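You operate a simulated robot arm through the tools that you are given. There is no shell and no other tool.

You run a simulated robot arm. Do the job below in one go: nothing can be reset, and whatever is moved stays where it is left.

Task
Get the island cooling again, set to +2, and clear the alarm.
Fine: open the service door, cool switch on, cold dial to +2, wait till the display shows +5 or less, then press reset; the red lamp ends dark, the door closed; the ice well lever stays.
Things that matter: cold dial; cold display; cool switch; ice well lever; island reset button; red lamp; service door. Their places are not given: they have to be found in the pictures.

Only the result counts: the job must be done as asked and must still hold three seconds after the hand-in. Knocking over, shifting, dropping, spilling or breaking anything else fails it.

Robot
A 7-joint arm with a two-finger parallel gripper, fixed in place. Base frame: the origin is at the foot of the arm, x ahead of it, y to its left, z up. Lengths are in m, angles in rad, forces in N, time in s.
Its first joint turns from -2.897 to 2.897 rad. Payload 4.4 kg.
Tool frame: the origin (TCP) lies between the finger pads and is the grasp point; the fingertips stand 0.023 m ahead of it; z points along the fingers, y is the line along which they close. The gripper opens to 0.094 m. The fingers are 0.038 m wide and 0.01 m thick; the gripper's body (0.054 by 0.096 m) begins 0.039 m behind the TCP.
Orientation is told as [roll, pitch, yaw] about the base's x, y, z axes, in that order, counted from this pose: with the fingers straight down and closing along the base's y, the tool's x points along the base's -x, its y along +y and its z along -z.

Tools
- The arm moves only by the tool arm_command. Its argument "series" is a list of rows, each a list of 7 numbers: the gripper command, from -1 (shut) to 1 (fully open), values between in proportion, then the shift along the base's x, y, z in units of 250 mm (1.0 is 250 mm), then the turn, a rotation vector about the base's x, y, z in units of 180 degrees (1.0 is 180 degrees). In form: [[claw, tx, ty, tz, ax, ay, az], ...]. A call has 1 to 20 rows; each row is the pose to reach, as a shift and turn from the pose commanded when the call began. A call with a number of a shift or a turn outside -1 to 1 is refused whole. Rows are played at 5 a second. More than 0.05 m and 0.15 rad between two rows, or a gripper value outside its range, and nothing of the call is played. A pose out of reach is approached as far as the arm can. The call stops where the force on the tool passes 50 N (or 10 N more than at its start, if that is more) or the arm is blocked; 0.2 s more then pass. Each finger travels about 0.072 m/s and halts on what it meets, pressing with about 23 N; the grip force reading is that of the motor and also rises with nothing between the fingers. The clock runs only during rows and for 0.2 s after the last one: add rows that repeat a pose to give the fingers time. The reply holds the time, the measured pose of the TCP, the force on the tool along the base axes, the opening and the grip force, in the units named above and with some noise, with the torque about the TCP (base axes, N m) and any sound that the robot's microphone picked up.
- Cameras (640 x 400 px; columns grow to the right, rows downward): "scene" is fixed at [0.2063, 0.6483, 1.036]; the picture's right is [-0.48, -0.88, 0.00], its down [-0.41, 0.23, -0.88] and it looks along [0.77, -0.42, -0.47] (base axes); focal length 321 px, centre (320, 200). "wrist" rides on the gripper at [0.086, 0.016, -0.074] in the tool frame; the picture's right is [-0.18, 0.98, 0.00], its down [-0.58, -0.11, -0.81] and it looks along [-0.79, -0.15, 0.59] (tool axes); focal length 243 px, centre (320, 200).
- camera(camera): a new picture of that camera. It takes no simulated time.
- pixel_to_xyz(camera, pixels): for up to 12 pixels [column, row] of the newest picture of that camera ("zoom" is the newest enlarged one), the place [x, y, z] in the base frame of the surface seen there, good to about 0.002 m, but the place of the scene camera against the robot may be out by one fixed shift of up to 0.025 m in any direction. It takes no simulated time.
- enlarge(camera, box): a new picture of the part [left, top, right, bottom] of that camera's present view, enlarged. It takes no simulated time.
- hand_in(): hands the job in; it is judged then, once.

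Unless the task says otherwise, let go and move clear before handing in.

The tools are called as a command line: name --pt "numbers of a row" for each row, then --argument value for the rest, lists and objects as JSON in quotes. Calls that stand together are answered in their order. arm_command: Moves the arm, as the interface text tells. Its arguments: {"type":"object","properties":{"series":{"type":"array","items":{"type":"array","items":{"type":"number"}}}},"required":["series"]} The other tools are called the same way: camera (camera) takes a picture; pixel_to_xyz (camera, pixels) gives the place of the surface under pixels of a picture; enlarge (camera, box) takes an enlarged picture of a part of a camera's view; hand_in () hands the job in.

At the start:

```text
clock: 0.0
position: [0.6493, 0.0216, 0.7338]
ee_rot: [0.001, 0.0, 0.0]
contact_force: [0.8, 0.3, 0.4]
ft_torque: [-0.02, -0.01, 0.0]
gripper_width: 0.0941
gripper_force: 0.0
```

scene: 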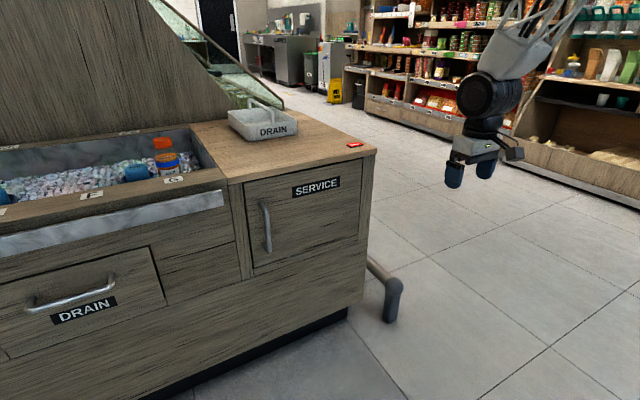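
wrist: 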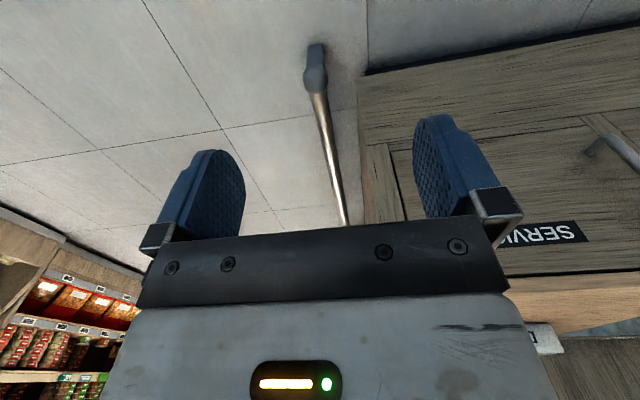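

The scene picture shows the SERVICE door at about (305,210) with a vertical handle at (266,228), and a red thing on the counter at (355,144). I will enlarge the views and measure points.

enlarge --camera "scene" --box '[200, 80, 420, 290]'

pixel_to_xyz --camera "scene" --pixels '[[266, 204], [268, 228], [267, 252], [247, 182], [252, 268], [362, 160], [358, 238], [315, 187], [355, 144], [376, 152], [230, 183], [305, 210]]'

enlarge --camera "scene" --box '[0, 90, 220, 230]'

```text
1.90 times, centred on (310, 185) of scene
```

zoom: 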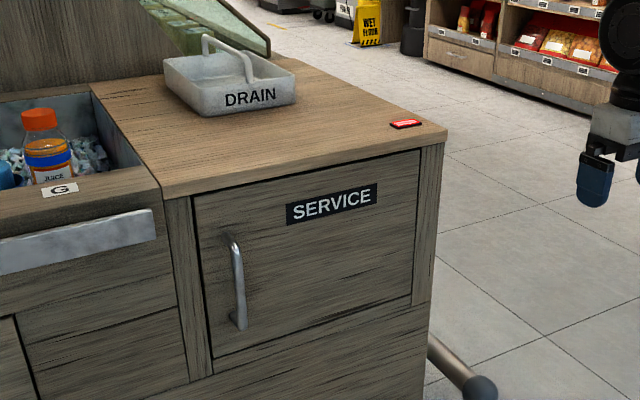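

```text
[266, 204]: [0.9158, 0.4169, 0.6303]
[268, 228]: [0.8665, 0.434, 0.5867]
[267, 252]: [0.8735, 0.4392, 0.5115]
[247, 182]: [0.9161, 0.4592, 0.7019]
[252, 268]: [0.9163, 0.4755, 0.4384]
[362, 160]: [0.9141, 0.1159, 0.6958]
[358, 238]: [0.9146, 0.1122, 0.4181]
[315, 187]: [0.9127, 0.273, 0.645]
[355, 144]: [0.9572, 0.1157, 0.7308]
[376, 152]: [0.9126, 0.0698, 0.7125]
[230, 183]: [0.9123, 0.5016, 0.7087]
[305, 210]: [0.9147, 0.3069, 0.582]
```

```text
2.86 times, centred on (110, 160) of scene
```

zoom: 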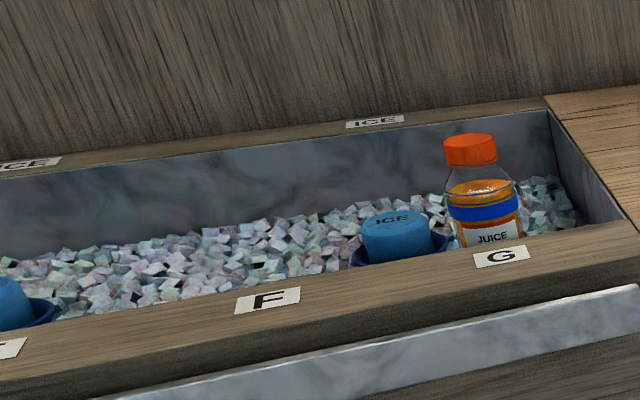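

The door face is at about x=0.915, y 0.115–0.46, with its handle at (0.87, 0.435, 0.57). I'll check the red thing at (355,144) and compare wrist and scene measurements of shared features to find the scene camera's shift.

enlarge --camera "scene" --box '[320, 125, 390, 170]'

enlarge --camera "wrist" --box '[340, 20, 640, 280]'

pixel_to_xyz --camera "wrist" --pixels '[[600, 145], [625, 150], [588, 240], [582, 221], [500, 240], [400, 140], [370, 80], [635, 230], [600, 295], [315, 60], [100, 100], [590, 118]]'

pixel_to_xyz --camera "scene" --pixels '[[293, 186], [293, 197], [340, 177], [339, 187], [372, 155], [360, 303], [390, 285], [450, 300], [338, 318], [270, 130]]'

```text
8.89 times, centred on (355, 148) of scene
```

zoom: 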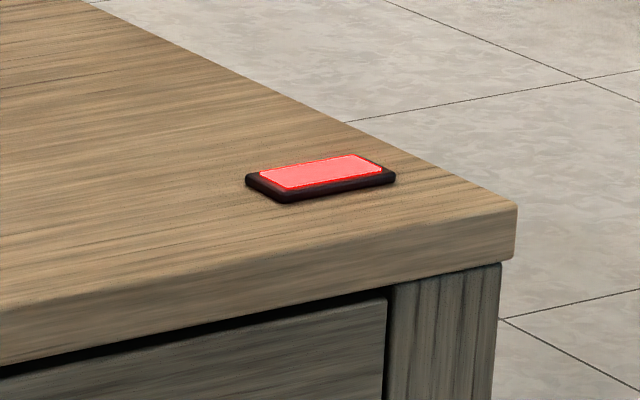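

```text
1.54 times, centred on (490, 150) of wrist
```

zoom: 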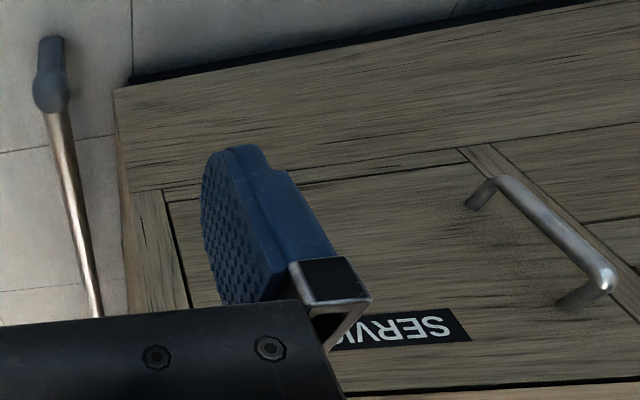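

```text
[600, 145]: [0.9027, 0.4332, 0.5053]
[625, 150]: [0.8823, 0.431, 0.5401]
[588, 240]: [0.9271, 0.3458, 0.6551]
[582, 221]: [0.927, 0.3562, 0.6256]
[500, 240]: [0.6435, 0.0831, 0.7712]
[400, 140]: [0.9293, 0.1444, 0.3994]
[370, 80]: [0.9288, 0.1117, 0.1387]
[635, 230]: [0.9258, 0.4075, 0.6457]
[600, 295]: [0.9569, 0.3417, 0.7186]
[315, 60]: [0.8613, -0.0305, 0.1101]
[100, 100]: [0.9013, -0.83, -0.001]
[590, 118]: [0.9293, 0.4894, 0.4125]
```

```text
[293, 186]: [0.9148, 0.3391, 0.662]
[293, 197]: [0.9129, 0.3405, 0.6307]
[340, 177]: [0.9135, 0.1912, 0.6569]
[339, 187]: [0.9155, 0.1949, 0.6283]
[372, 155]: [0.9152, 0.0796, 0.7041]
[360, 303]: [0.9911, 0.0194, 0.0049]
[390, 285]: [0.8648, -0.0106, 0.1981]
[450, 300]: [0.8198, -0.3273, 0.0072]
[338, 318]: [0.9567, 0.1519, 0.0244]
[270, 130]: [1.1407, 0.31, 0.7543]
```

Comparing the door plane, the SERVICE label and the floor gives a scene-camera shift of about (+0.013, +0.006, −0.006). The red lamp is the lit strip on the counter at (355,144). Next I turn the tool to point forward and start moving towards the handle.

arm_command --pt "1 0 0.08 -0.02 0 -0.0417 0" --pt "1 0 0.16 -0.04 0 -0.0833 0" --pt "1 0 0.24 -0.06 0 -0.125 0" --pt "1 0 0.32 -0.08 0 -0.1667 0" --pt "1 0 0.4 -0.1 0 -0.2083 0" --pt "1 0 0.48 -0.12 0 -0.25 0" --pt "1 0 0.56 -0.16 0 -0.2917 0" --pt "1 0 0.64 -0.2 0 -0.3333 0" --pt "1 0 0.72 -0.24 0 -0.375 0" --pt "1 0 0.8 -0.28 0 -0.4167 0" --pt "1 0 0.88 -0.32 0 -0.4583 0" --pt "1 0 0.96 -0.36 0 -0.5 0" --pt "1 0 0.96 -0.36 0 -0.5 0"

camera --camera "scene"

camera --camera "wrist"

```text
clock: 2.8
position: [0.6505, 0.2634, 0.6427]
ee_rot: [3.021, -1.568, -3.021]
contact_force: [0.4, -0.3, 0.5]
ft_torque: [-0.02, 0.01, 0.0]
gripper_width: 0.0942
gripper_force: 0.1
out of reach, approached as far as the arm can: row 5, 6
```

```text
taken
```

scene: 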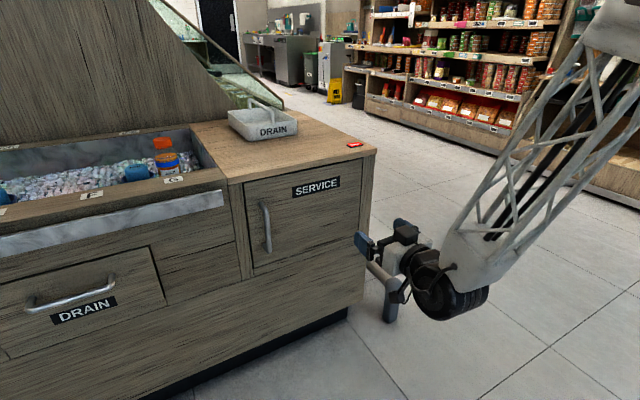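

```text
taken
```

wrist: 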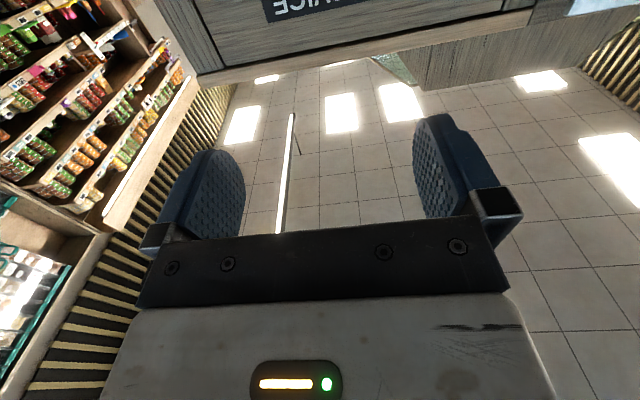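

The tool now points forward at (0.65, 0.263, 0.643) with no contact. I will move in front of the handle at y≈0.441, z≈0.57.

arm_command --pt "1 0.05 0.1 -0.04 0 0 0" --pt "1 0.1 0.2 -0.08 0 0 0" --pt "1 0.15 0.3 -0.12 0 0 0" --pt "1 0.2 0.4 -0.16 0 0 0" --pt "1 0.25 0.5 -0.2 0 0 0" --pt "1 0.3 0.6 -0.25 0 0 0" --pt "1 0.4 0.71 -0.29 0 0 0" --pt "1 0.4 0.71 -0.29 0 0 0"

camera --camera "scene"

camera --camera "wrist"

```text
clock: 4.6
position: [0.7494, 0.4404, 0.5701]
ee_rot: [-2.057, -1.57, 2.058]
contact_force: [-0.1, 0.0, -0.8]
ft_torque: [0.02, 0.0, 0.03]
gripper_width: 0.094
gripper_force: 0.0
```

```text
taken
```

scene: 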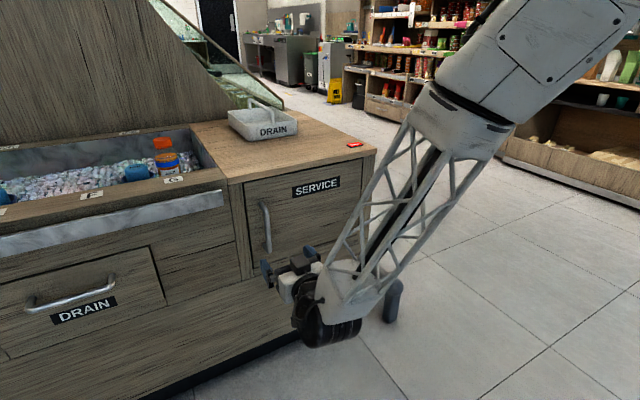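

```text
taken
```

wrist: 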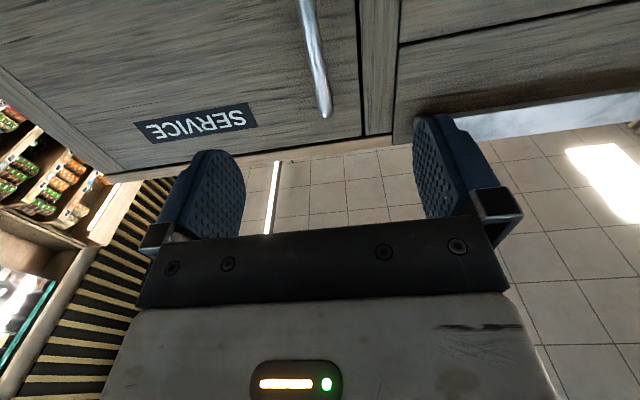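

The handle shows in the wrist picture from (305,0) to (325,115), roughly between the fingers. I'll measure it and the door edges from here.

pixel_to_xyz --camera "wrist" --pixels '[[322, 100], [316, 70], [310, 35], [361, 60], [50, 110], [125, 172], [104, 172], [362, 134], [355, 60], [250, 60]]'

```text
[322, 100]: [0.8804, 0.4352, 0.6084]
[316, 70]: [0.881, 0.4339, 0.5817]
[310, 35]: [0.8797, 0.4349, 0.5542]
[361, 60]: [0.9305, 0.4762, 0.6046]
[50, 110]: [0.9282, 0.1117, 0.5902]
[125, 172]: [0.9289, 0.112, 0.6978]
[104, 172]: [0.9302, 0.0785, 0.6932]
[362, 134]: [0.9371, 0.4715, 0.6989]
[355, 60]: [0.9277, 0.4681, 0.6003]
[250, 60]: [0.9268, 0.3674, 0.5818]
```

The bar is at x≈0.885, y≈0.4345, z≈0.50–0.62. I will advance over it and close.

arm_command --pt "1 0.1 -0.024 0 0 0 0" --pt "1 0.2 -0.024 0 0 0 0" --pt "1 0.3 -0.024 0 0 0 0" --pt "1 0.4 -0.024 0 0 0 0" --pt "1 0.48 -0.024 0 0 0 0" --pt "1 0.54 -0.024 0 0 0 0" --pt "1 0.54 -0.024 0 0 0 0" --pt "-1 0.54 -0.024 0 0 0 0" --pt "-1 0.54 -0.024 0 0 0 0" --pt "-1 0.54 -0.024 0 0 0 0" --pt "-1 0.54 -0.024 0 0 0 0" --pt "-1 0.54 -0.024 0 0 0 0"

camera --camera "wrist"

camera --camera "scene"

```text
clock: 7.2
position: [0.8826, 0.4346, 0.571]
ee_rot: [-1.451, -1.569, 1.457]
contact_force: [-5.7, 42.0, -9.3]
ft_torque: [0.12, 0.41, 0.25]
gripper_width: 0.0137
gripper_force: 45.2
```

```text
taken
```

wrist: 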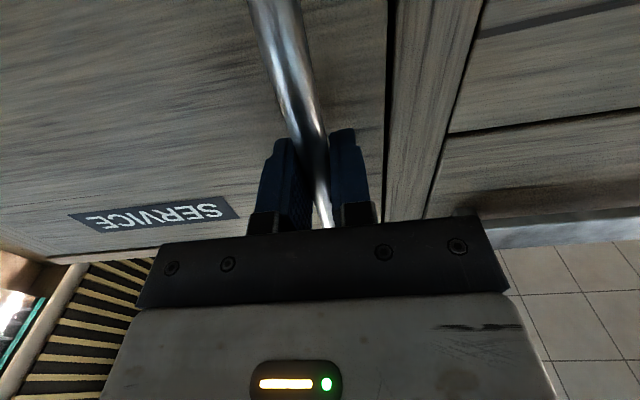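

```text
taken
```

scene: 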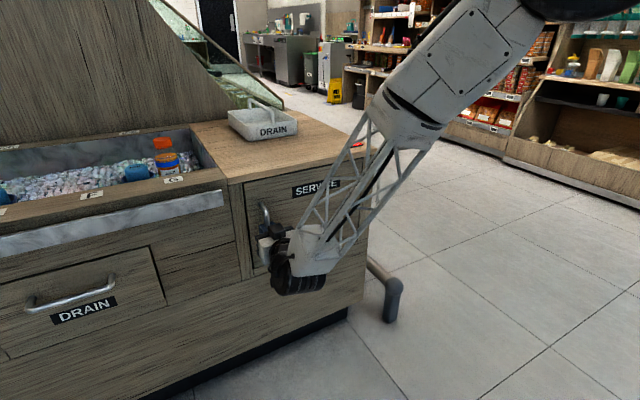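

The bar is gripped (opening 0.0137) but there is a 42 N sideways force, so I'll ease the hand a little in +y to relieve it.

arm_command --pt "-1 0 0.008 0 0 0 0" --pt "-1 0 0.012 0 0 0 0"

```text
clock: 7.8
position: [0.8833, 0.4357, 0.5711]
ee_rot: [-2.665, -1.571, 2.664]
contact_force: [-17.5, 4.5, 9.3]
ft_torque: [0.11, 0.16, 0.02]
gripper_width: 0.0137
gripper_force: 45.0
```

The sideways force is relieved. Now I'll pull the door along its arc about the hinge at y≈0.115, starting gently.

arm_command --pt "-1 -0.06 -0.012 0 0 0 0.0159" --pt "-1 -0.127 -0.026 0 0 0 0.0318" --pt "-1 -0.19 -0.045 0 0 0 0.0478" --pt "-1 -0.25 -0.065 0 0 0 0.0637"

camera --camera "scene"

```text
clock: 8.8
position: [0.8219, 0.4192, 0.5717]
ee_rot: [-3.055, -1.57, -3.03]
contact_force: [8.1, -22.1, 13.4]
ft_torque: [-0.08, 0.7, -0.07]
gripper_width: 0.0141
gripper_force: 45.3
```

```text
taken
```

scene: 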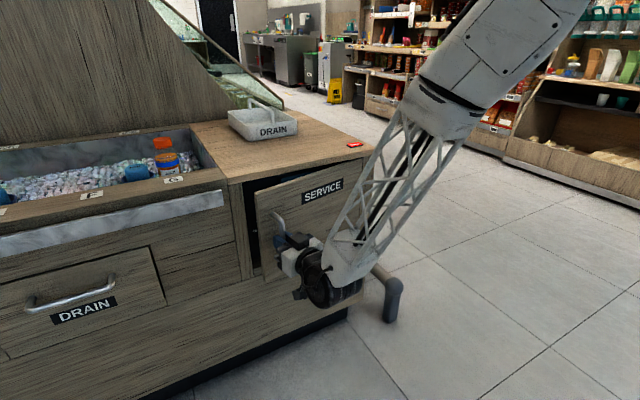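

The door is opening with low forces. I'll keep following the arc to about 45°.

arm_command --pt "-1 -0.06 -0.032 0 0 0 0.0159" --pt "-1 -0.119 -0.06 0 0 0 0.0318" --pt "-1 -0.177 -0.092 0 0 0 0.0478" --pt "-1 -0.233 -0.126 0 0 0 0.0637" --pt "-1 -0.287 -0.162 0 0 0 0.0796" --pt "-1 -0.339 -0.199 0 0 0 0.0955" --pt "-1 -0.39 -0.24 0 0 0 0.1114" --pt "-1 -0.438 -0.283 0 0 0 0.1273" --pt "-1 -0.484 -0.329 0 0 0 0.1433" --pt "-1 -0.528 -0.377 0 0 0 0.1592"

camera --camera "scene"

```text
clock: 9.4
position: [0.7939, 0.4062, 0.5712]
ee_rot: [-1.14, -1.567, 1.416]
contact_force: [1.9, -4.7, 1.5]
ft_torque: [0.98, 0.3, -0.05]
gripper_width: 0.0137
gripper_force: 44.9
out of reach, approached as far as the arm can: row 2, 3
stopped in row 3: the force on the tool passed its limit at 79 N (the readings are from after the stop); the commanded pose is now the measured one
```

```text
taken
```

scene: 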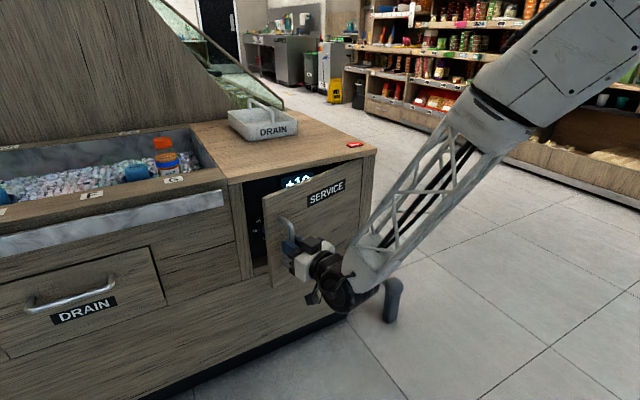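

The display "+1?" is already showing behind the door edge near (298,181), but turning the wrist further hit the arm's limit. I'll keep the orientation and pull on, letting the grip slip round the bar.

arm_command --pt "-0.75 0 0 0 0 0 0" --pt "-0.75 -0.06 -0.029 0 0 0 0" --pt "-0.75 -0.125 -0.061 0 0 0 0" --pt "-0.75 -0.18 -0.096 0 0 0 0" --pt "-0.75 -0.232 -0.134 0 0 0 0" --pt "-0.75 -0.28 -0.174 0 0 0 0" --pt "-0.75 -0.33 -0.218 0 0 0 0"

camera --camera "scene"

```text
clock: 10.3
position: [0.7614, 0.3884, 0.5715]
ee_rot: [-1.311, -1.558, 1.576]
contact_force: [6.1, -10.8, -0.4]
ft_torque: [1.81, 0.2, -0.12]
gripper_width: 0.0138
gripper_force: 45.2
out of reach, approached as far as the arm can: row 4
stopped in row 4: the force on the tool passed its limit at 75 N (the readings are from after the stop); the commanded pose is now the measured one
```

```text
taken
```

scene: 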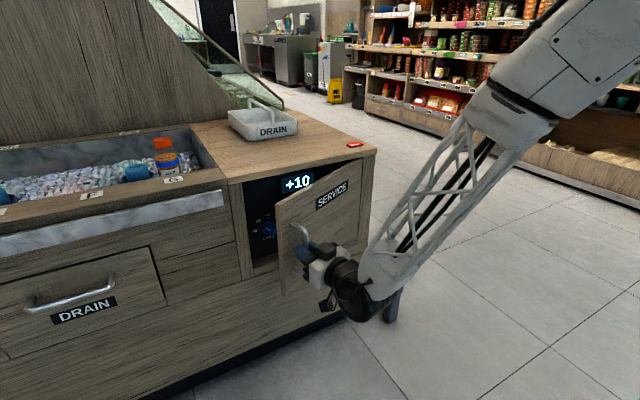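

The door is at about 24° and the display reads +10. I'll release the handle, back away, and then push the door further from its inner side.

arm_command --pt "1 0 0 0 0 0 0" --pt "1 0 0 0 0 0 0" --pt "1 0 0 0 0 0 0" --pt "1 0 0 0 0 0 0" --pt "1 -0.1 -0.03 0 0 0 0" --pt "1 -0.2 -0.06 0 0 0 0" --pt "1 -0.3 -0.09 0 0 0 0" --pt "1 -0.4 -0.12 0 0 0 0" --pt "1 -0.4 -0.12 0 0 0 0"

camera --camera "scene"

camera --camera "wrist"

```text
clock: 12.3
position: [0.6601, 0.3655, 0.5751]
ee_rot: [-1.42, -1.536, 1.68]
contact_force: [0.0, -0.3, 0.2]
ft_torque: [0.02, -0.01, 0.04]
gripper_width: 0.094
gripper_force: 0.2
out of reach, approached as far as the arm can: row 7, 8, 9
```

```text
taken
```

scene: 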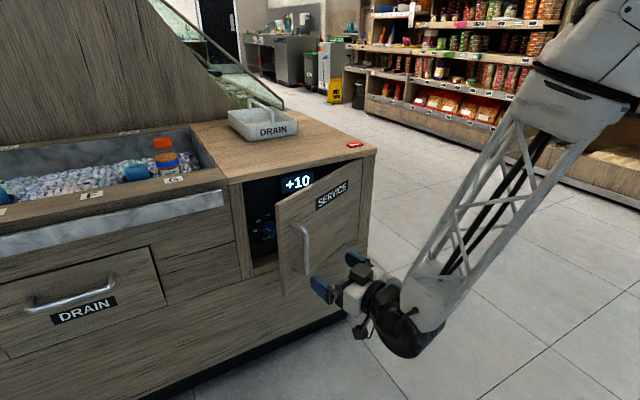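

```text
taken
```

wrist: 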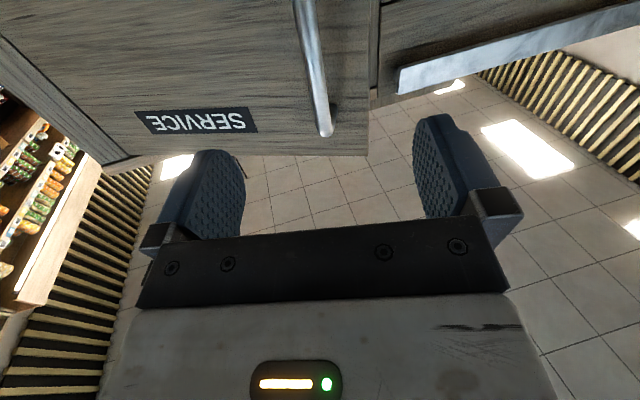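

The hand is clear and the door stays open at about 24°, with the display +10 and a dial visible at (265,230). I'll enlarge the opening to read the panel before pushing the door wider.

enlarge --camera "scene" --box '[225, 160, 365, 300]'

pixel_to_xyz --camera "scene" --pixels '[[297, 183], [265, 230], [258, 200], [277, 205], [277, 296], [310, 188], [362, 160], [262, 262], [305, 250]]'

```text
2.86 times, centred on (295, 230) of scene
```

zoom: 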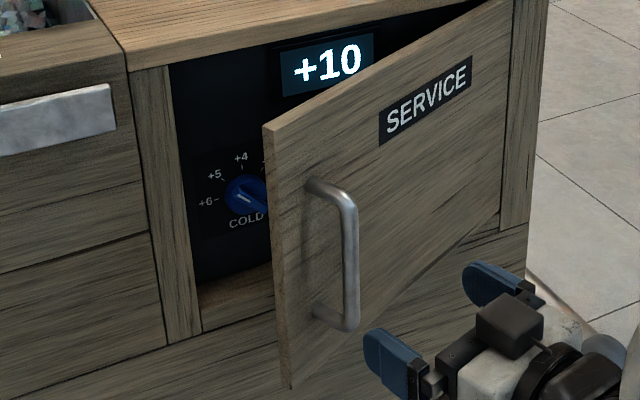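

```text
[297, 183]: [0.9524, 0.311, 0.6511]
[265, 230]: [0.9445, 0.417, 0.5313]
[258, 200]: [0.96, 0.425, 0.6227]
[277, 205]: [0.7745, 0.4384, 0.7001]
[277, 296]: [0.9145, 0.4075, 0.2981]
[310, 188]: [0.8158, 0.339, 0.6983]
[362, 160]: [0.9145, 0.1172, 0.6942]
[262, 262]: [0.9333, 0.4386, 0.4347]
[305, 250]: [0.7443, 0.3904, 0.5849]
```

The panel lies at about x=0.966 true, with the dial at y≈0.42, z≈0.525. I'll straighten the hand, close the fingers and move out to y≈0.53, beside the door's free edge.

arm_command --pt "-1 0 0.05 0 0 0 -0.02" --pt "-1 0 0.12 0 0 0 -0.04" --pt "-1 0.02 0.2 0 0 0 -0.06" --pt "-1 0.04 0.3 0 0 0 -0.083" --pt "-1 0.06 0.4 0 0 0 -0.083" --pt "-1 0.1 0.5 0 0 0 -0.083" --pt "-1 0.14 0.58 0 0 0 -0.083" --pt "-1 0.16 0.66 0 0 0 -0.083" --pt "-1 0.16 0.66 0 0 0 -0.083"

camera --camera "scene"

camera --camera "wrist"

```text
clock: 14.3
position: [0.701, 0.53, 0.5746]
ee_rot: [-1.313, -1.558, 1.32]
contact_force: [0.1, 1.0, -0.4]
ft_torque: [-0.01, -0.02, -0.03]
gripper_width: 0.0
gripper_force: 23.0
```

```text
taken
```

scene: 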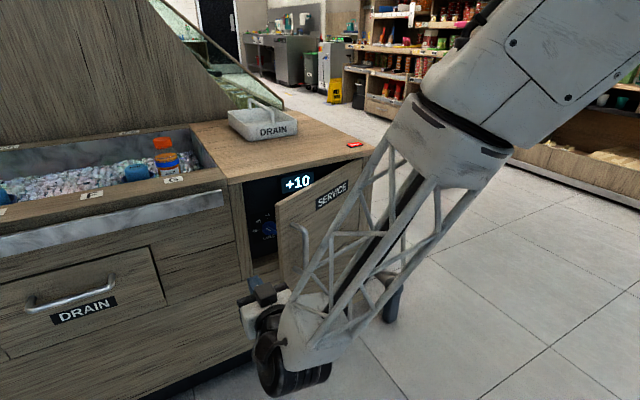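

```text
taken
```

wrist: 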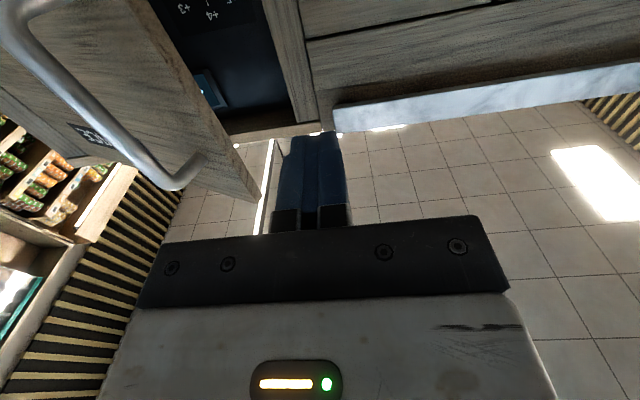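

The door's free edge is at about (260,190) in the wrist picture and the fingers point past it. I'll go forward behind the edge and sweep it in −y/−x to about 45°.

arm_command --pt "-1 0.14 -0.02 0 0 0 0" --pt "-1 0.28 -0.05 0 0 0 0" --pt "-1 0.396 -0.08 0 0 0 0" --pt "-1 0.376 -0.18 0 0 0 0" --pt "-1 0.356 -0.28 0 0 0 0" --pt "-1 0.296 -0.36 0 0 0 0" --pt "-1 0.23 -0.4 0 0 0 0" --pt "-1 0.156 -0.44 0 0 0 0" --pt "-1 0.1 -0.48 0 0 0 0" --pt "-1 0.04 -0.52 0 0 0 0" --pt "-1 -0.01 -0.57 0 0 0 0" --pt "-1 -0.064 -0.62 0 0 0 0"

camera --camera "scene"

camera --camera "wrist"

```text
clock: 15.7
position: [0.7743, 0.4492, 0.5734]
ee_rot: [-1.273, -1.558, 1.288]
contact_force: [-8.5, 17.5, -2.6]
ft_torque: [0.34, 0.16, 0.15]
gripper_width: 0.0
gripper_force: 23.0
stopped in row 7: the force on the tool passed its limit at 70 N (the readings are from after the stop); the commanded pose is now the measured one
```

```text
taken
```

scene: 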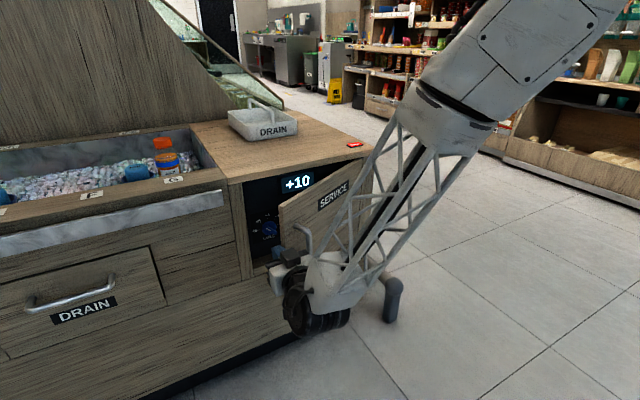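

```text
taken
```

wrist: 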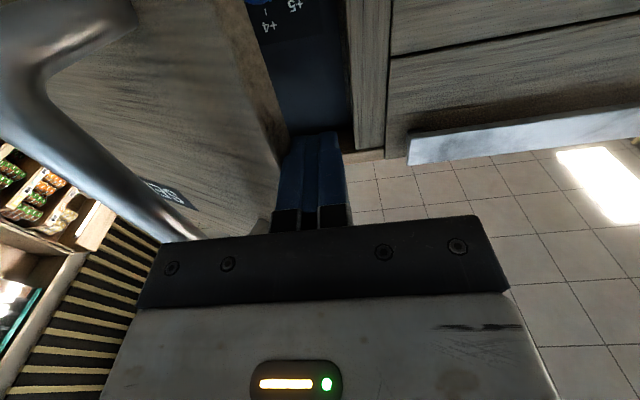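

The door moved a little, to about 28°, but a pure sideways push has poor leverage and hit the force limit. I'll angle the hand to yaw −0.6 so the finger hooks behind the inner face, then check.

arm_command --pt "-1 0.02 0.08 0 0 0 0" --pt "-1 0.04 0.14 0 0 0 -0.0382" --pt "-1 0.06 0.16 0 0 0 -0.0764" --pt "-1 0.08 0.16 0 0 0 -0.1146" --pt "-1 0.1 0.14 0 0 0 -0.1528" --pt "-1 0.12 0.1 0 0 0 -0.191" --pt "-1 0.12 0.04 0 0 0 -0.191"

camera --camera "scene"

camera --camera "wrist"

```text
clock: 17.3
position: [0.8058, 0.4589, 0.5731]
ee_rot: [-1.258, -1.556, 0.669]
contact_force: [0.2, 0.0, 0.2]
ft_torque: [-0.01, 0.01, 0.01]
gripper_width: 0.0002
gripper_force: 23.0
```

```text
taken
```

scene: 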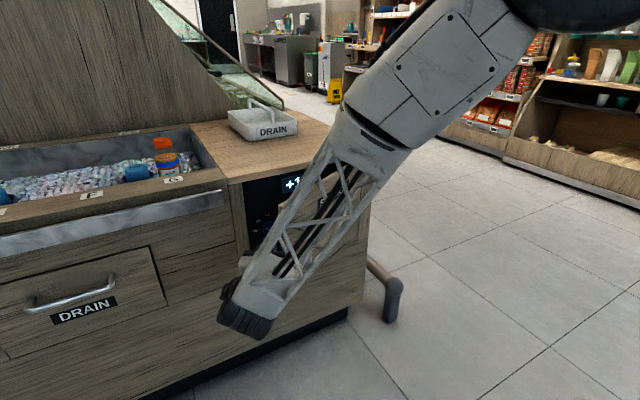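

```text
taken
```

wrist: 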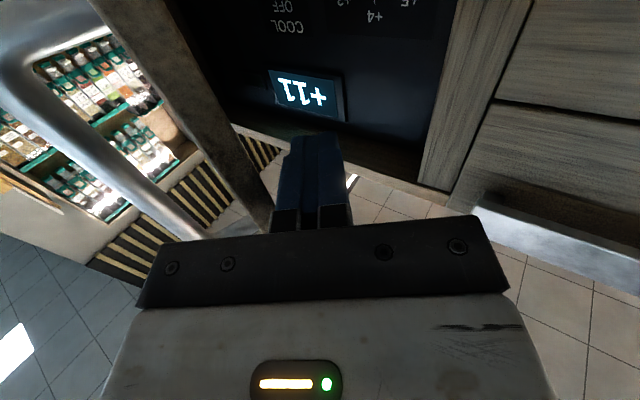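

The finger is behind the door's inner face with no contact and the display now reads +11. I'll pull the door open along its arc while easing the yaw back.

arm_command --pt "-1 -0.03 -0.07 0 0 0 0" --pt "-1 -0.071 -0.148 0 0 0 0" --pt "-1 -0.13 -0.178 0 0 0 0.0159" --pt "-1 -0.191 -0.208 0 0 0 0.0318" --pt "-1 -0.247 -0.244 0 0 0 0.0478" --pt "-1 -0.303 -0.28 0 0 0 0.0637" --pt "-1 -0.355 -0.324 0 0 0 0.0796" --pt "-1 -0.407 -0.368 0 0 0 0.0955" --pt "-1 -0.457 -0.415 0 0 0 0.1114" --pt "-1 -0.507 -0.462 0 0 0 0.127" --pt "-1 -0.55 -0.514 0 0 0 0.143" --pt "-1 -0.591 -0.566 0 0 0 0.159"

camera --camera "scene"

camera --camera "wrist"

```text
clock: 19.9
position: [0.658, 0.3162, 0.5742]
ee_rot: [-1.314, -1.555, 1.228]
contact_force: [0.0, -0.2, -0.3]
ft_torque: [-0.03, -0.02, 0.0]
gripper_width: 0.0
gripper_force: 22.6
```

```text
taken
```

scene: 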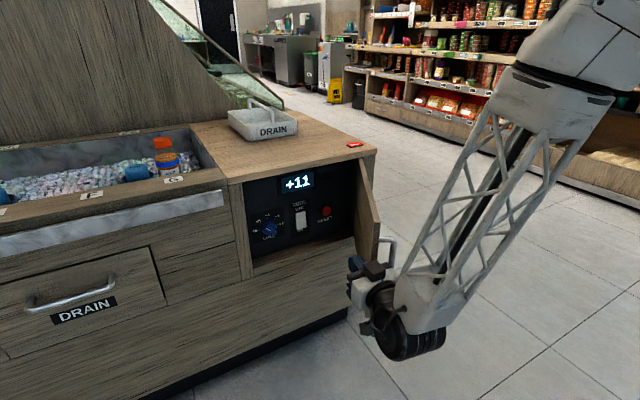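

```text
taken
```

wrist: 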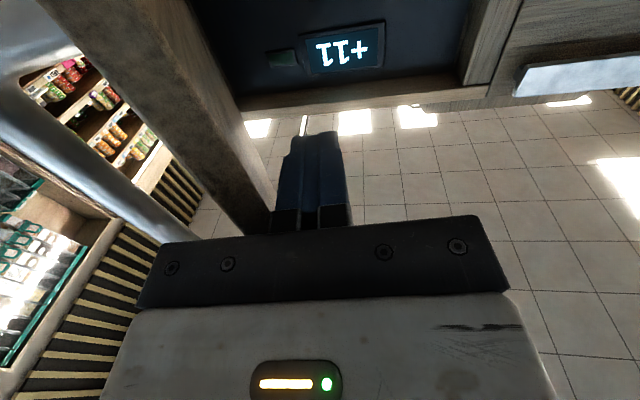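

The door is now about 60° open and the panel is fully visible (dial (269,228), switch (300,218), button (326,211)). I'll push the door on past 90°.

arm_command --pt "-1 -0.04 -0.055 0 0 0 0.014" --pt "-1 -0.076 -0.109 0 0 0 0.027" --pt "-1 -0.11 -0.165 0 0 0 0.027" --pt "-1 -0.14 -0.221 0 0 0 0.027" --pt "-1 -0.168 -0.281 0 0 0 0.027" --pt "-1 -0.192 -0.341 0 0 0 0.027" --pt "-1 -0.213 -0.403 0 0 0 0.027" --pt "-1 -0.232 -0.465 0 0 0 0.027" --pt "-1 -0.247 -0.529 0 0 0 0.027" --pt "-1 -0.26 -0.593 0 0 0 0.027" --pt "-1 -0.268 -0.658 0 0 0 0.027" --pt "-1 -0.276 -0.723 0 0 0 0.027"

camera --camera "scene"

enlarge --camera "scene" --box '[235, 160, 365, 280]'

```text
clock: 22.5
position: [0.603, 0.1509, 0.5898]
ee_rot: [-1.445, -1.485, 1.43]
contact_force: [-0.4, 0.3, 0.4]
ft_torque: [0.01, 0.03, 0.0]
gripper_width: 0.0001
gripper_force: 23.2
out of reach, approached as far as the arm can: row 4, 5, 6, 7, 8, 9, 10, 11, 12
```

```text
taken
```

scene: 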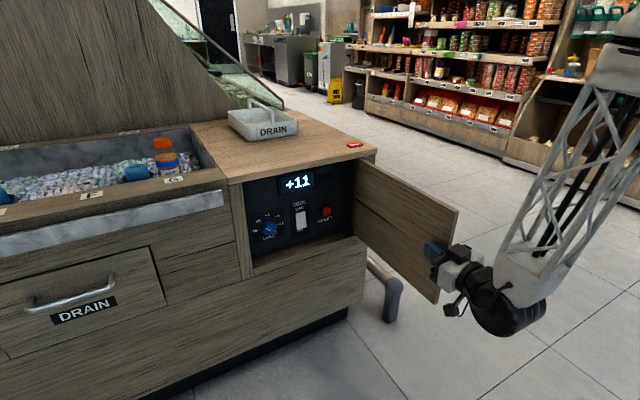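

```text
3.33 times, centred on (300, 220) of scene
```

zoom: 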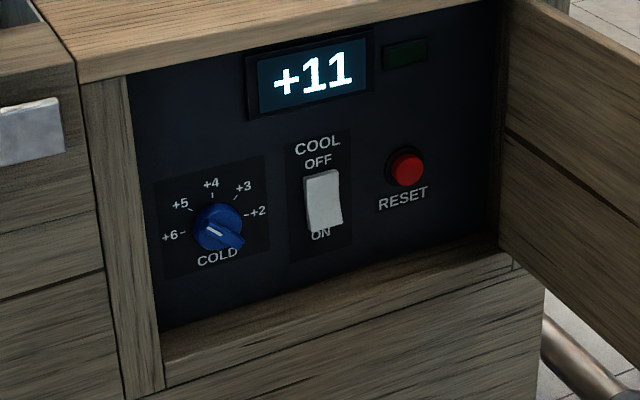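

The door is open past 90° and the panel shows: display +11, dial pointer near +6/+5, COOL rocker with OFF at the top and ON at the bottom, red RESET button. I'll enlarge these and measure them.

enlarge --camera "scene" --box '[244, 205, 292, 245]'

pixel_to_xyz --camera "scene" --pixels '[[270, 228], [275, 233], [264, 228], [300, 209], [301, 225], [304, 216], [297, 216], [327, 210], [318, 220], [456, 210], [439, 300], [356, 160]]'

enlarge --camera "scene" --box '[280, 195, 345, 245]'

```text
10.00 times, centred on (268, 225) of scene
```

zoom: 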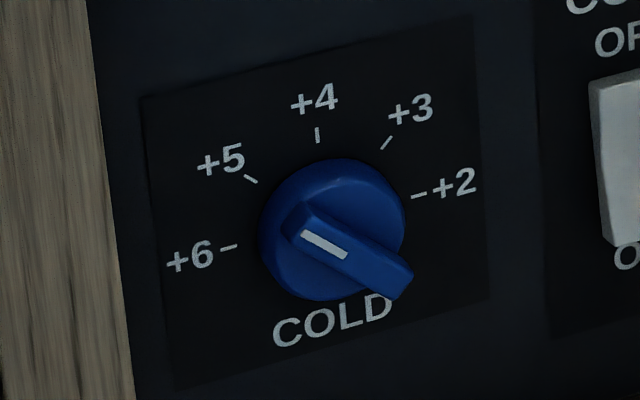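

```text
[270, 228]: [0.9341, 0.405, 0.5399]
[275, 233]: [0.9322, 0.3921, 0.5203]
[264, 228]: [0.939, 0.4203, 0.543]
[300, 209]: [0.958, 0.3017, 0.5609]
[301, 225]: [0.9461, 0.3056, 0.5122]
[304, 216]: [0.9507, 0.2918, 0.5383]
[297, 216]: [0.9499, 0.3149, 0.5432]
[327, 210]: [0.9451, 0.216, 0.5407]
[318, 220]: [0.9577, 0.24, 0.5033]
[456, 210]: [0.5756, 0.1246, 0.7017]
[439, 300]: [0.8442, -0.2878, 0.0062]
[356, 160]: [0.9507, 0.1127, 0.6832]
```

```text
8.00 times, centred on (312, 220) of scene
```

zoom: 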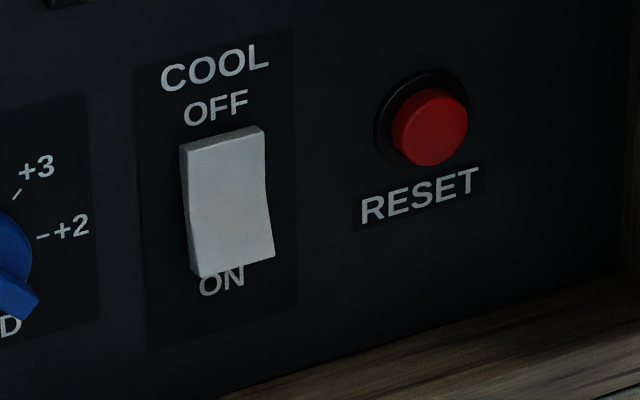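

The dial now points at +5 and must turn 135° clockwise to +2. The rocker's lower (ON) side sticks out at about y≈0.309, z≈0.51, and the RESET button is at about (0.958, 0.222, 0.535). I'll move in front of the panel and roll the hand −90° so the closed fingertips form a flat horizontal edge.

arm_command --pt "-1 0 0.15 0 0 0 0" --pt "-1 0.1 0.3 0 0 0 0" --pt "-1 0.2 0.42 -0.03 0 0 0" --pt "-1 0.32 0.54 -0.06 0 0 0" --pt "-1 0.44 0.62 -0.1 0 0 0" --pt "-1 0.56 0.62 -0.12 0 0 0" --pt "-1 0.6 0.62 -0.12 -0.04 0 0" --pt "-1 0.6 0.62 -0.12 -0.08 0 0" --pt "-1 0.6 0.62 -0.12 -0.12 0 0" --pt "-1 0.6 0.62 -0.12 -0.16 0 0" --pt "-1 0.6 0.62 -0.12 -0.2 0 0" --pt "-1 0.6 0.62 -0.12 -0.24 0 0" --pt "-1 0.6 0.62 -0.12 -0.28 0 0" --pt "-1 0.6 0.62 -0.12 -0.32 0 0" --pt "-1 0.6 0.62 -0.12 -0.36 0 0" --pt "-1 0.6 0.62 -0.12 -0.4 0 0" --pt "-1 0.6 0.62 -0.12 -0.44 0 0" --pt "-1 0.6 0.62 -0.12 -0.48 0 0" --pt "-1 0.6 0.62 -0.12 -0.5 0 0"

camera --camera "scene"

camera --camera "wrist"

```text
clock: 26.5
position: [0.7546, 0.3056, 0.5606]
ee_rot: [-1.59, 0.089, 1.558]
contact_force: [0.5, -0.3, 0.5]
ft_torque: [0.04, -0.01, 0.0]
gripper_width: 0.0
gripper_force: 23.3
```

```text
taken
```

scene: 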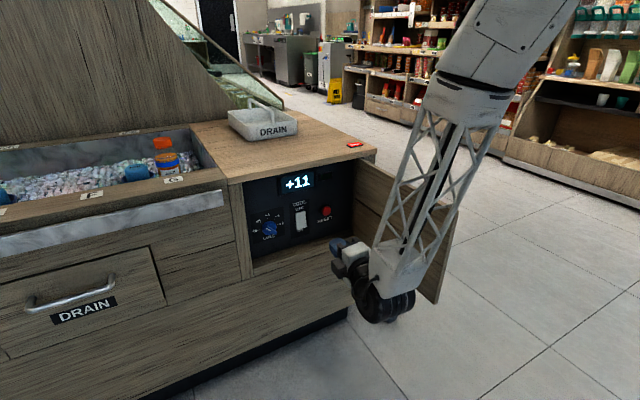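

```text
taken
```

wrist: 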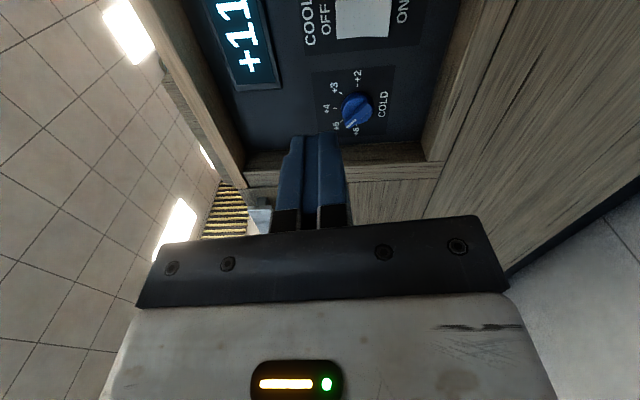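

The hand is rolled and the wrist picture shows the rocker at (362,18) and the dial at (356,110). I'll measure these accurately from the wrist camera.

pixel_to_xyz --camera "wrist" --pixels '[[338, 18], [348, 18], [362, 18], [375, 18], [386, 18], [390, 5], [357, 78], [352, 138], [356, 110], [350, 122], [366, 102], [405, 110]]'

enlarge --camera "wrist" --box '[290, 0, 450, 150]'

```text
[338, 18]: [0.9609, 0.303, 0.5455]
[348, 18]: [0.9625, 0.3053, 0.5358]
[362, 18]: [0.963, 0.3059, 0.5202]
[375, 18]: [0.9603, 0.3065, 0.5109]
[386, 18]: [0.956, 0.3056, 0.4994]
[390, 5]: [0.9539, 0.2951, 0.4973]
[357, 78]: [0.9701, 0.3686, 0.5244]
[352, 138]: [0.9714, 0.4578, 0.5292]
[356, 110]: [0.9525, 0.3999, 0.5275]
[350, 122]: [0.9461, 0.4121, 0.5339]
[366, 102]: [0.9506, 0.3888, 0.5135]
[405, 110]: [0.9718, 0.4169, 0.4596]
```

```text
2.67 times, centred on (370, 75) of wrist
```

zoom: 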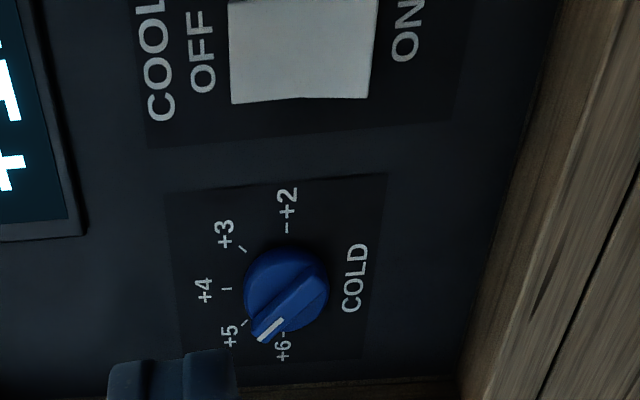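

The rocker's bottom edge is at (0.956, 0.301, 0.499–0.511) and the panel at x≈0.971. Before going in I'll check where the forearm and wrist sit relative to the open door, and get the dial tick positions.

pixel_to_xyz --camera "zoom" --pixels '[[287, 228], [286, 335], [226, 289], [243, 249], [243, 322], [270, 330], [308, 268], [290, 310]]'

pixel_to_xyz --camera "scene" --pixels '[[380, 300], [400, 295], [410, 265], [445, 215], [465, 175], [440, 120], [470, 90], [500, 115], [355, 262], [440, 260], [380, 180]]'

```text
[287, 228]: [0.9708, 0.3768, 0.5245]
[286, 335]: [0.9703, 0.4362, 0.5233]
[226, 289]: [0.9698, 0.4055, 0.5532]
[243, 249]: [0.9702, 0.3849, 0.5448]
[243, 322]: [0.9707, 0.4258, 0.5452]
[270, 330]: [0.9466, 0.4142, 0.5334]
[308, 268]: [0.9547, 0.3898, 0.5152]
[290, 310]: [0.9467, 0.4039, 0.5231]
```

```text
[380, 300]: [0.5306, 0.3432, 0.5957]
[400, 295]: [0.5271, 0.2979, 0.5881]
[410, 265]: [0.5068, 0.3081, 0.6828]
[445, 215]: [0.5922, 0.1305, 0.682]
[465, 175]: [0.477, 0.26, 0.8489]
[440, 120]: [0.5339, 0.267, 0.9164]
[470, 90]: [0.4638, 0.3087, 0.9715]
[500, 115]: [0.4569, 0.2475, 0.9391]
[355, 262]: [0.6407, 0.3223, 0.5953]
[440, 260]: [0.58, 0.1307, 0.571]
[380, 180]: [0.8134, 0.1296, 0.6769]
```

The forearm clears the door, and the knob centre is (y,z) = (0.4065, 0.524). Now I'll press the lower (ON) half of the rocker at z≈0.506 with the closed tips.

arm_command --pt "-1 0.1 -0.018 -0.07 0.027 0 0" --pt "-1 0.22 -0.018 -0.14 0.027 0 0" --pt "-1 0.34 -0.018 -0.22 0.027 0 0" --pt "-1 0.46 -0.018 -0.22 0.027 0 0" --pt "-1 0.58 -0.018 -0.22 0.027 0 0" --pt "-1 0.64 -0.018 -0.22 0.027 0 0" --pt "-1 0.67 -0.018 -0.22 0.027 0 0" --pt "-1 0.694 -0.018 -0.22 0.027 0 0" --pt "-1 0.714 -0.018 -0.22 0.027 0 0" --pt "-1 0.73 -0.018 -0.22 0.027 0 0" --pt "-1 0.742 -0.018 -0.22 0.027 0 0"

camera --camera "scene"

camera --camera "wrist"

```text
clock: 29.0
position: [0.9365, 0.3011, 0.5049]
ee_rot: [-1.588, 0.004, 1.558]
contact_force: [-8.4, 0.1, 5.0]
ft_torque: [0.09, -0.15, 0.13]
gripper_width: 0.0003
gripper_force: 23.1
stopped in row 11: the force on the tool passed its limit at 54 N (the readings are from after the stop); the commanded pose is now the measured one
```

```text
taken
```

scene: 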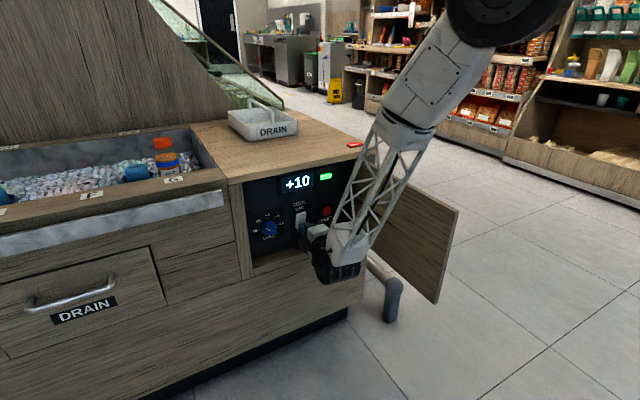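

```text
taken
```

wrist: 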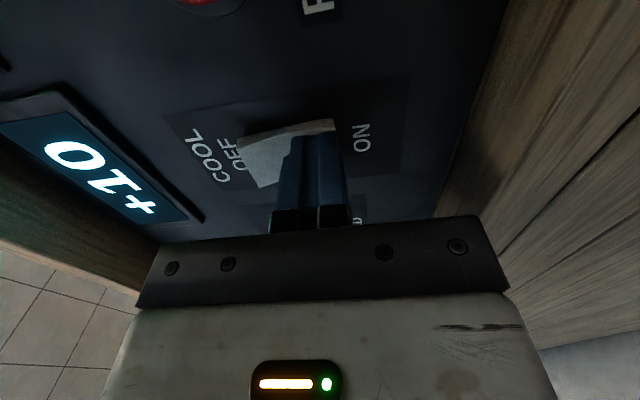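

The green lamp is lit and the display dropped to +10, so the switch is ON. I'll back out, move in front of the dial and roll the hand another −135° so the fingers sit across the dial's bar.

arm_command --pt "-1 -0.18 0 0 0 0 0" --pt "-1 -0.36 0 0 0 0 0" --pt "-1 -0.52 0 0 0 0 0" --pt "-1 -0.54 0.05 0.01 -0.0442 0 0" --pt "-1 -0.54 0.1 0.02 -0.0884 0 0" --pt "-1 -0.54 0.15 0.03 -0.1326 0 0" --pt "-1 -0.54 0.2 0.04 -0.1768 0 0" --pt "-1 -0.54 0.25 0.05 -0.221 0 0" --pt "-1 -0.54 0.3 0.06 -0.2652 0 0" --pt "-1 -0.54 0.36 0.07 -0.3094 0 0" --pt "-1 -0.54 0.42 0.076 -0.3536 0 0" --pt "-1 -0.54 0.42 0.076 -0.3978 0 0" --pt "-1 -0.54 0.42 0.076 -0.442 0 0" --pt "-1 -0.54 0.42 0.076 -0.4862 0 0" --pt "-1 -0.54 0.42 0.076 -0.5304 0 0" --pt "-1 -0.54 0.42 0.076 -0.5746 0 0" --pt "-1 -0.54 0.42 0.076 -0.6188 0 0" --pt "-1 -0.54 0.42 0.076 -0.663 0 0" --pt "-1 -0.54 0.42 0.076 -0.7072 0 0" --pt "-1 -0.54 0.42 0.076 -0.75 0 0"

camera --camera "scene"

camera --camera "wrist"

```text
clock: 33.2
position: [0.8027, 0.4054, 0.5231]
ee_rot: [1.567, 0.779, -1.554]
contact_force: [0.1, 0.9, 0.3]
ft_torque: [-0.01, 0.0, -0.02]
gripper_width: 0.0
gripper_force: 23.4
```

```text
taken
```

scene: 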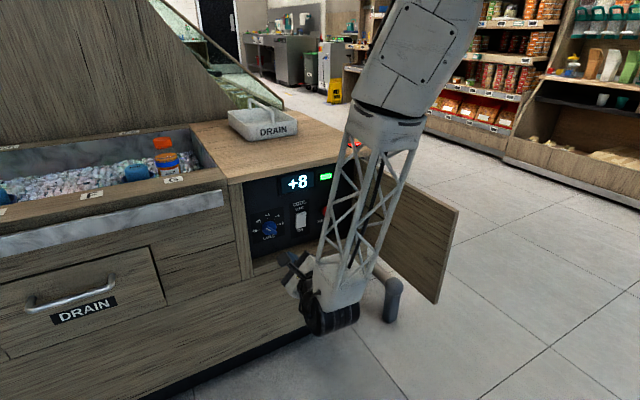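

```text
taken
```

wrist: 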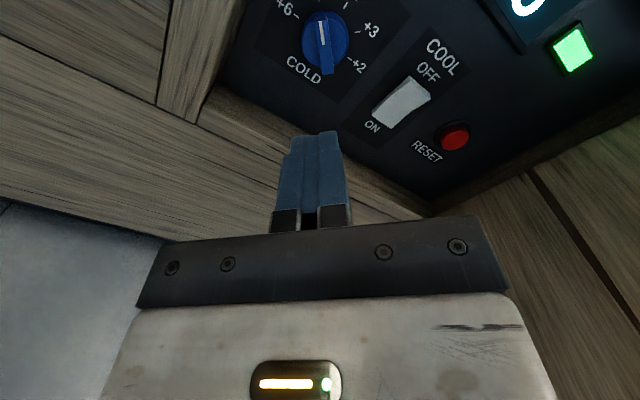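

Display is +8 and falling. In the wrist picture the dial's bar is now upright at (322,45), lined up with the hand. I'll measure it before gripping.

enlarge --camera "wrist" --box '[270, 0, 380, 90]'

pixel_to_xyz --camera "wrist" --pixels '[[322, 25], [323, 45], [326, 65], [311, 40], [337, 40], [328, 74], [320, 16], [345, 45], [304, 40]]'

```text
4.44 times, centred on (325, 45) of wrist
```

zoom: 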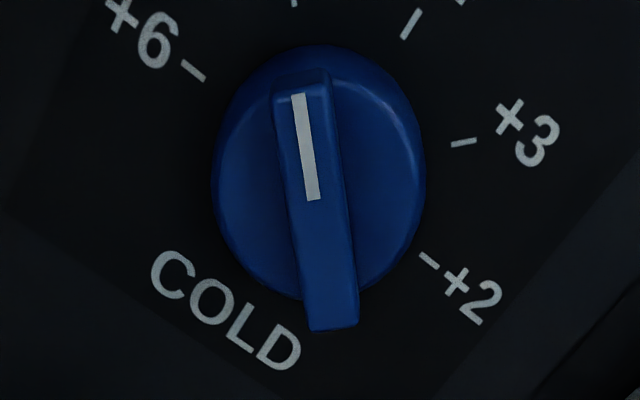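

```text
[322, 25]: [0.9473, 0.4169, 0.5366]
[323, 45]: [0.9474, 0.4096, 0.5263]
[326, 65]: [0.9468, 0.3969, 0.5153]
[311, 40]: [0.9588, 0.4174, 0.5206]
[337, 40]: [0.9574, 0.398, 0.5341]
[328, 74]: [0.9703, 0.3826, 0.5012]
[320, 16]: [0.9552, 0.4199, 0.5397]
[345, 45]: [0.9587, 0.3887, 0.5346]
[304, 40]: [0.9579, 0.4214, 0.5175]
```

Bar front is x≈0.947 and disc face x≈0.958, centred at (0.4065, 0.524). I'll open partway, advance so the tips straddle the bar, and close.

arm_command --pt "-0.2 0.1 0.004 0.004 0 0 0" --pt "-0.2 0.22 0.004 0.004 0 0 0" --pt "-0.2 0.34 0.004 0.004 0 0 0" --pt "-0.2 0.42 0.004 0.004 0 0 0" --pt "-0.2 0.47 0.004 0.004 0 0 0" --pt "-0.2 0.5 0.004 0.004 0 0 0" --pt "-0.2 0.519 0.004 0.004 0 0 0" --pt "-0.2 0.519 0.004 0.004 0 0 0" --pt "-1 0.519 0.004 0.004 0 0 0" --pt "-1 0.519 0.004 0.004 0 0 0" --pt "-1 0.519 0.004 0.004 0 0 0"

camera --camera "wrist"

enlarge --camera "scene" --box '[230, 160, 370, 280]'

```text
clock: 35.6
position: [0.9344, 0.4051, 0.5265]
ee_rot: [1.571, 0.784, -1.551]
contact_force: [-14.1, -32.2, 27.3]
ft_torque: [-0.03, -0.95, -0.65]
gripper_width: 0.0107
gripper_force: 45.4
```

```text
taken
```

wrist: 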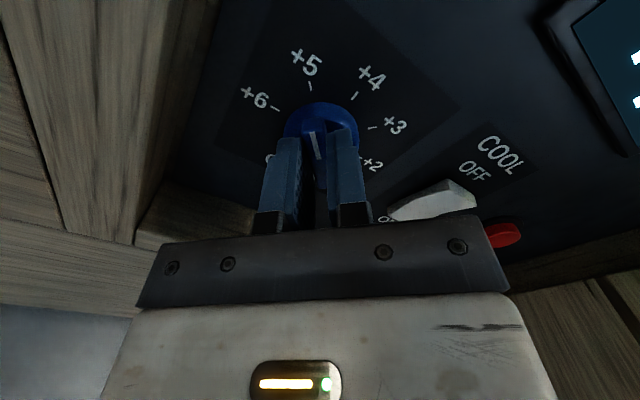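

```text
3.33 times, centred on (300, 220) of scene
```

zoom: 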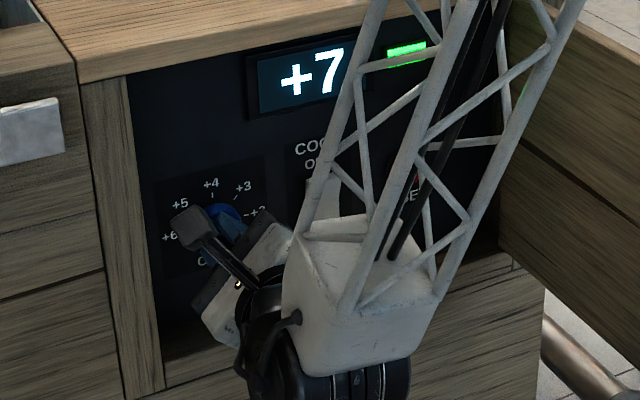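

The bar is gripped (opening 0.0107). There is a sideways force of about 42 N, so I'll shift slightly (−y, +z) to relieve it before turning.

arm_command --pt "-1 0 -0.005 0.005 0 0 0" --pt "-1 0 -0.009 0.009 0 0 0"

```text
clock: 36.2
position: [0.9327, 0.4055, 0.5264]
ee_rot: [1.565, 0.782, -1.551]
contact_force: [38.9, 7.7, -21.5]
ft_torque: [0.01, 0.12, -0.18]
gripper_width: 0.0107
gripper_force: 45.5
```

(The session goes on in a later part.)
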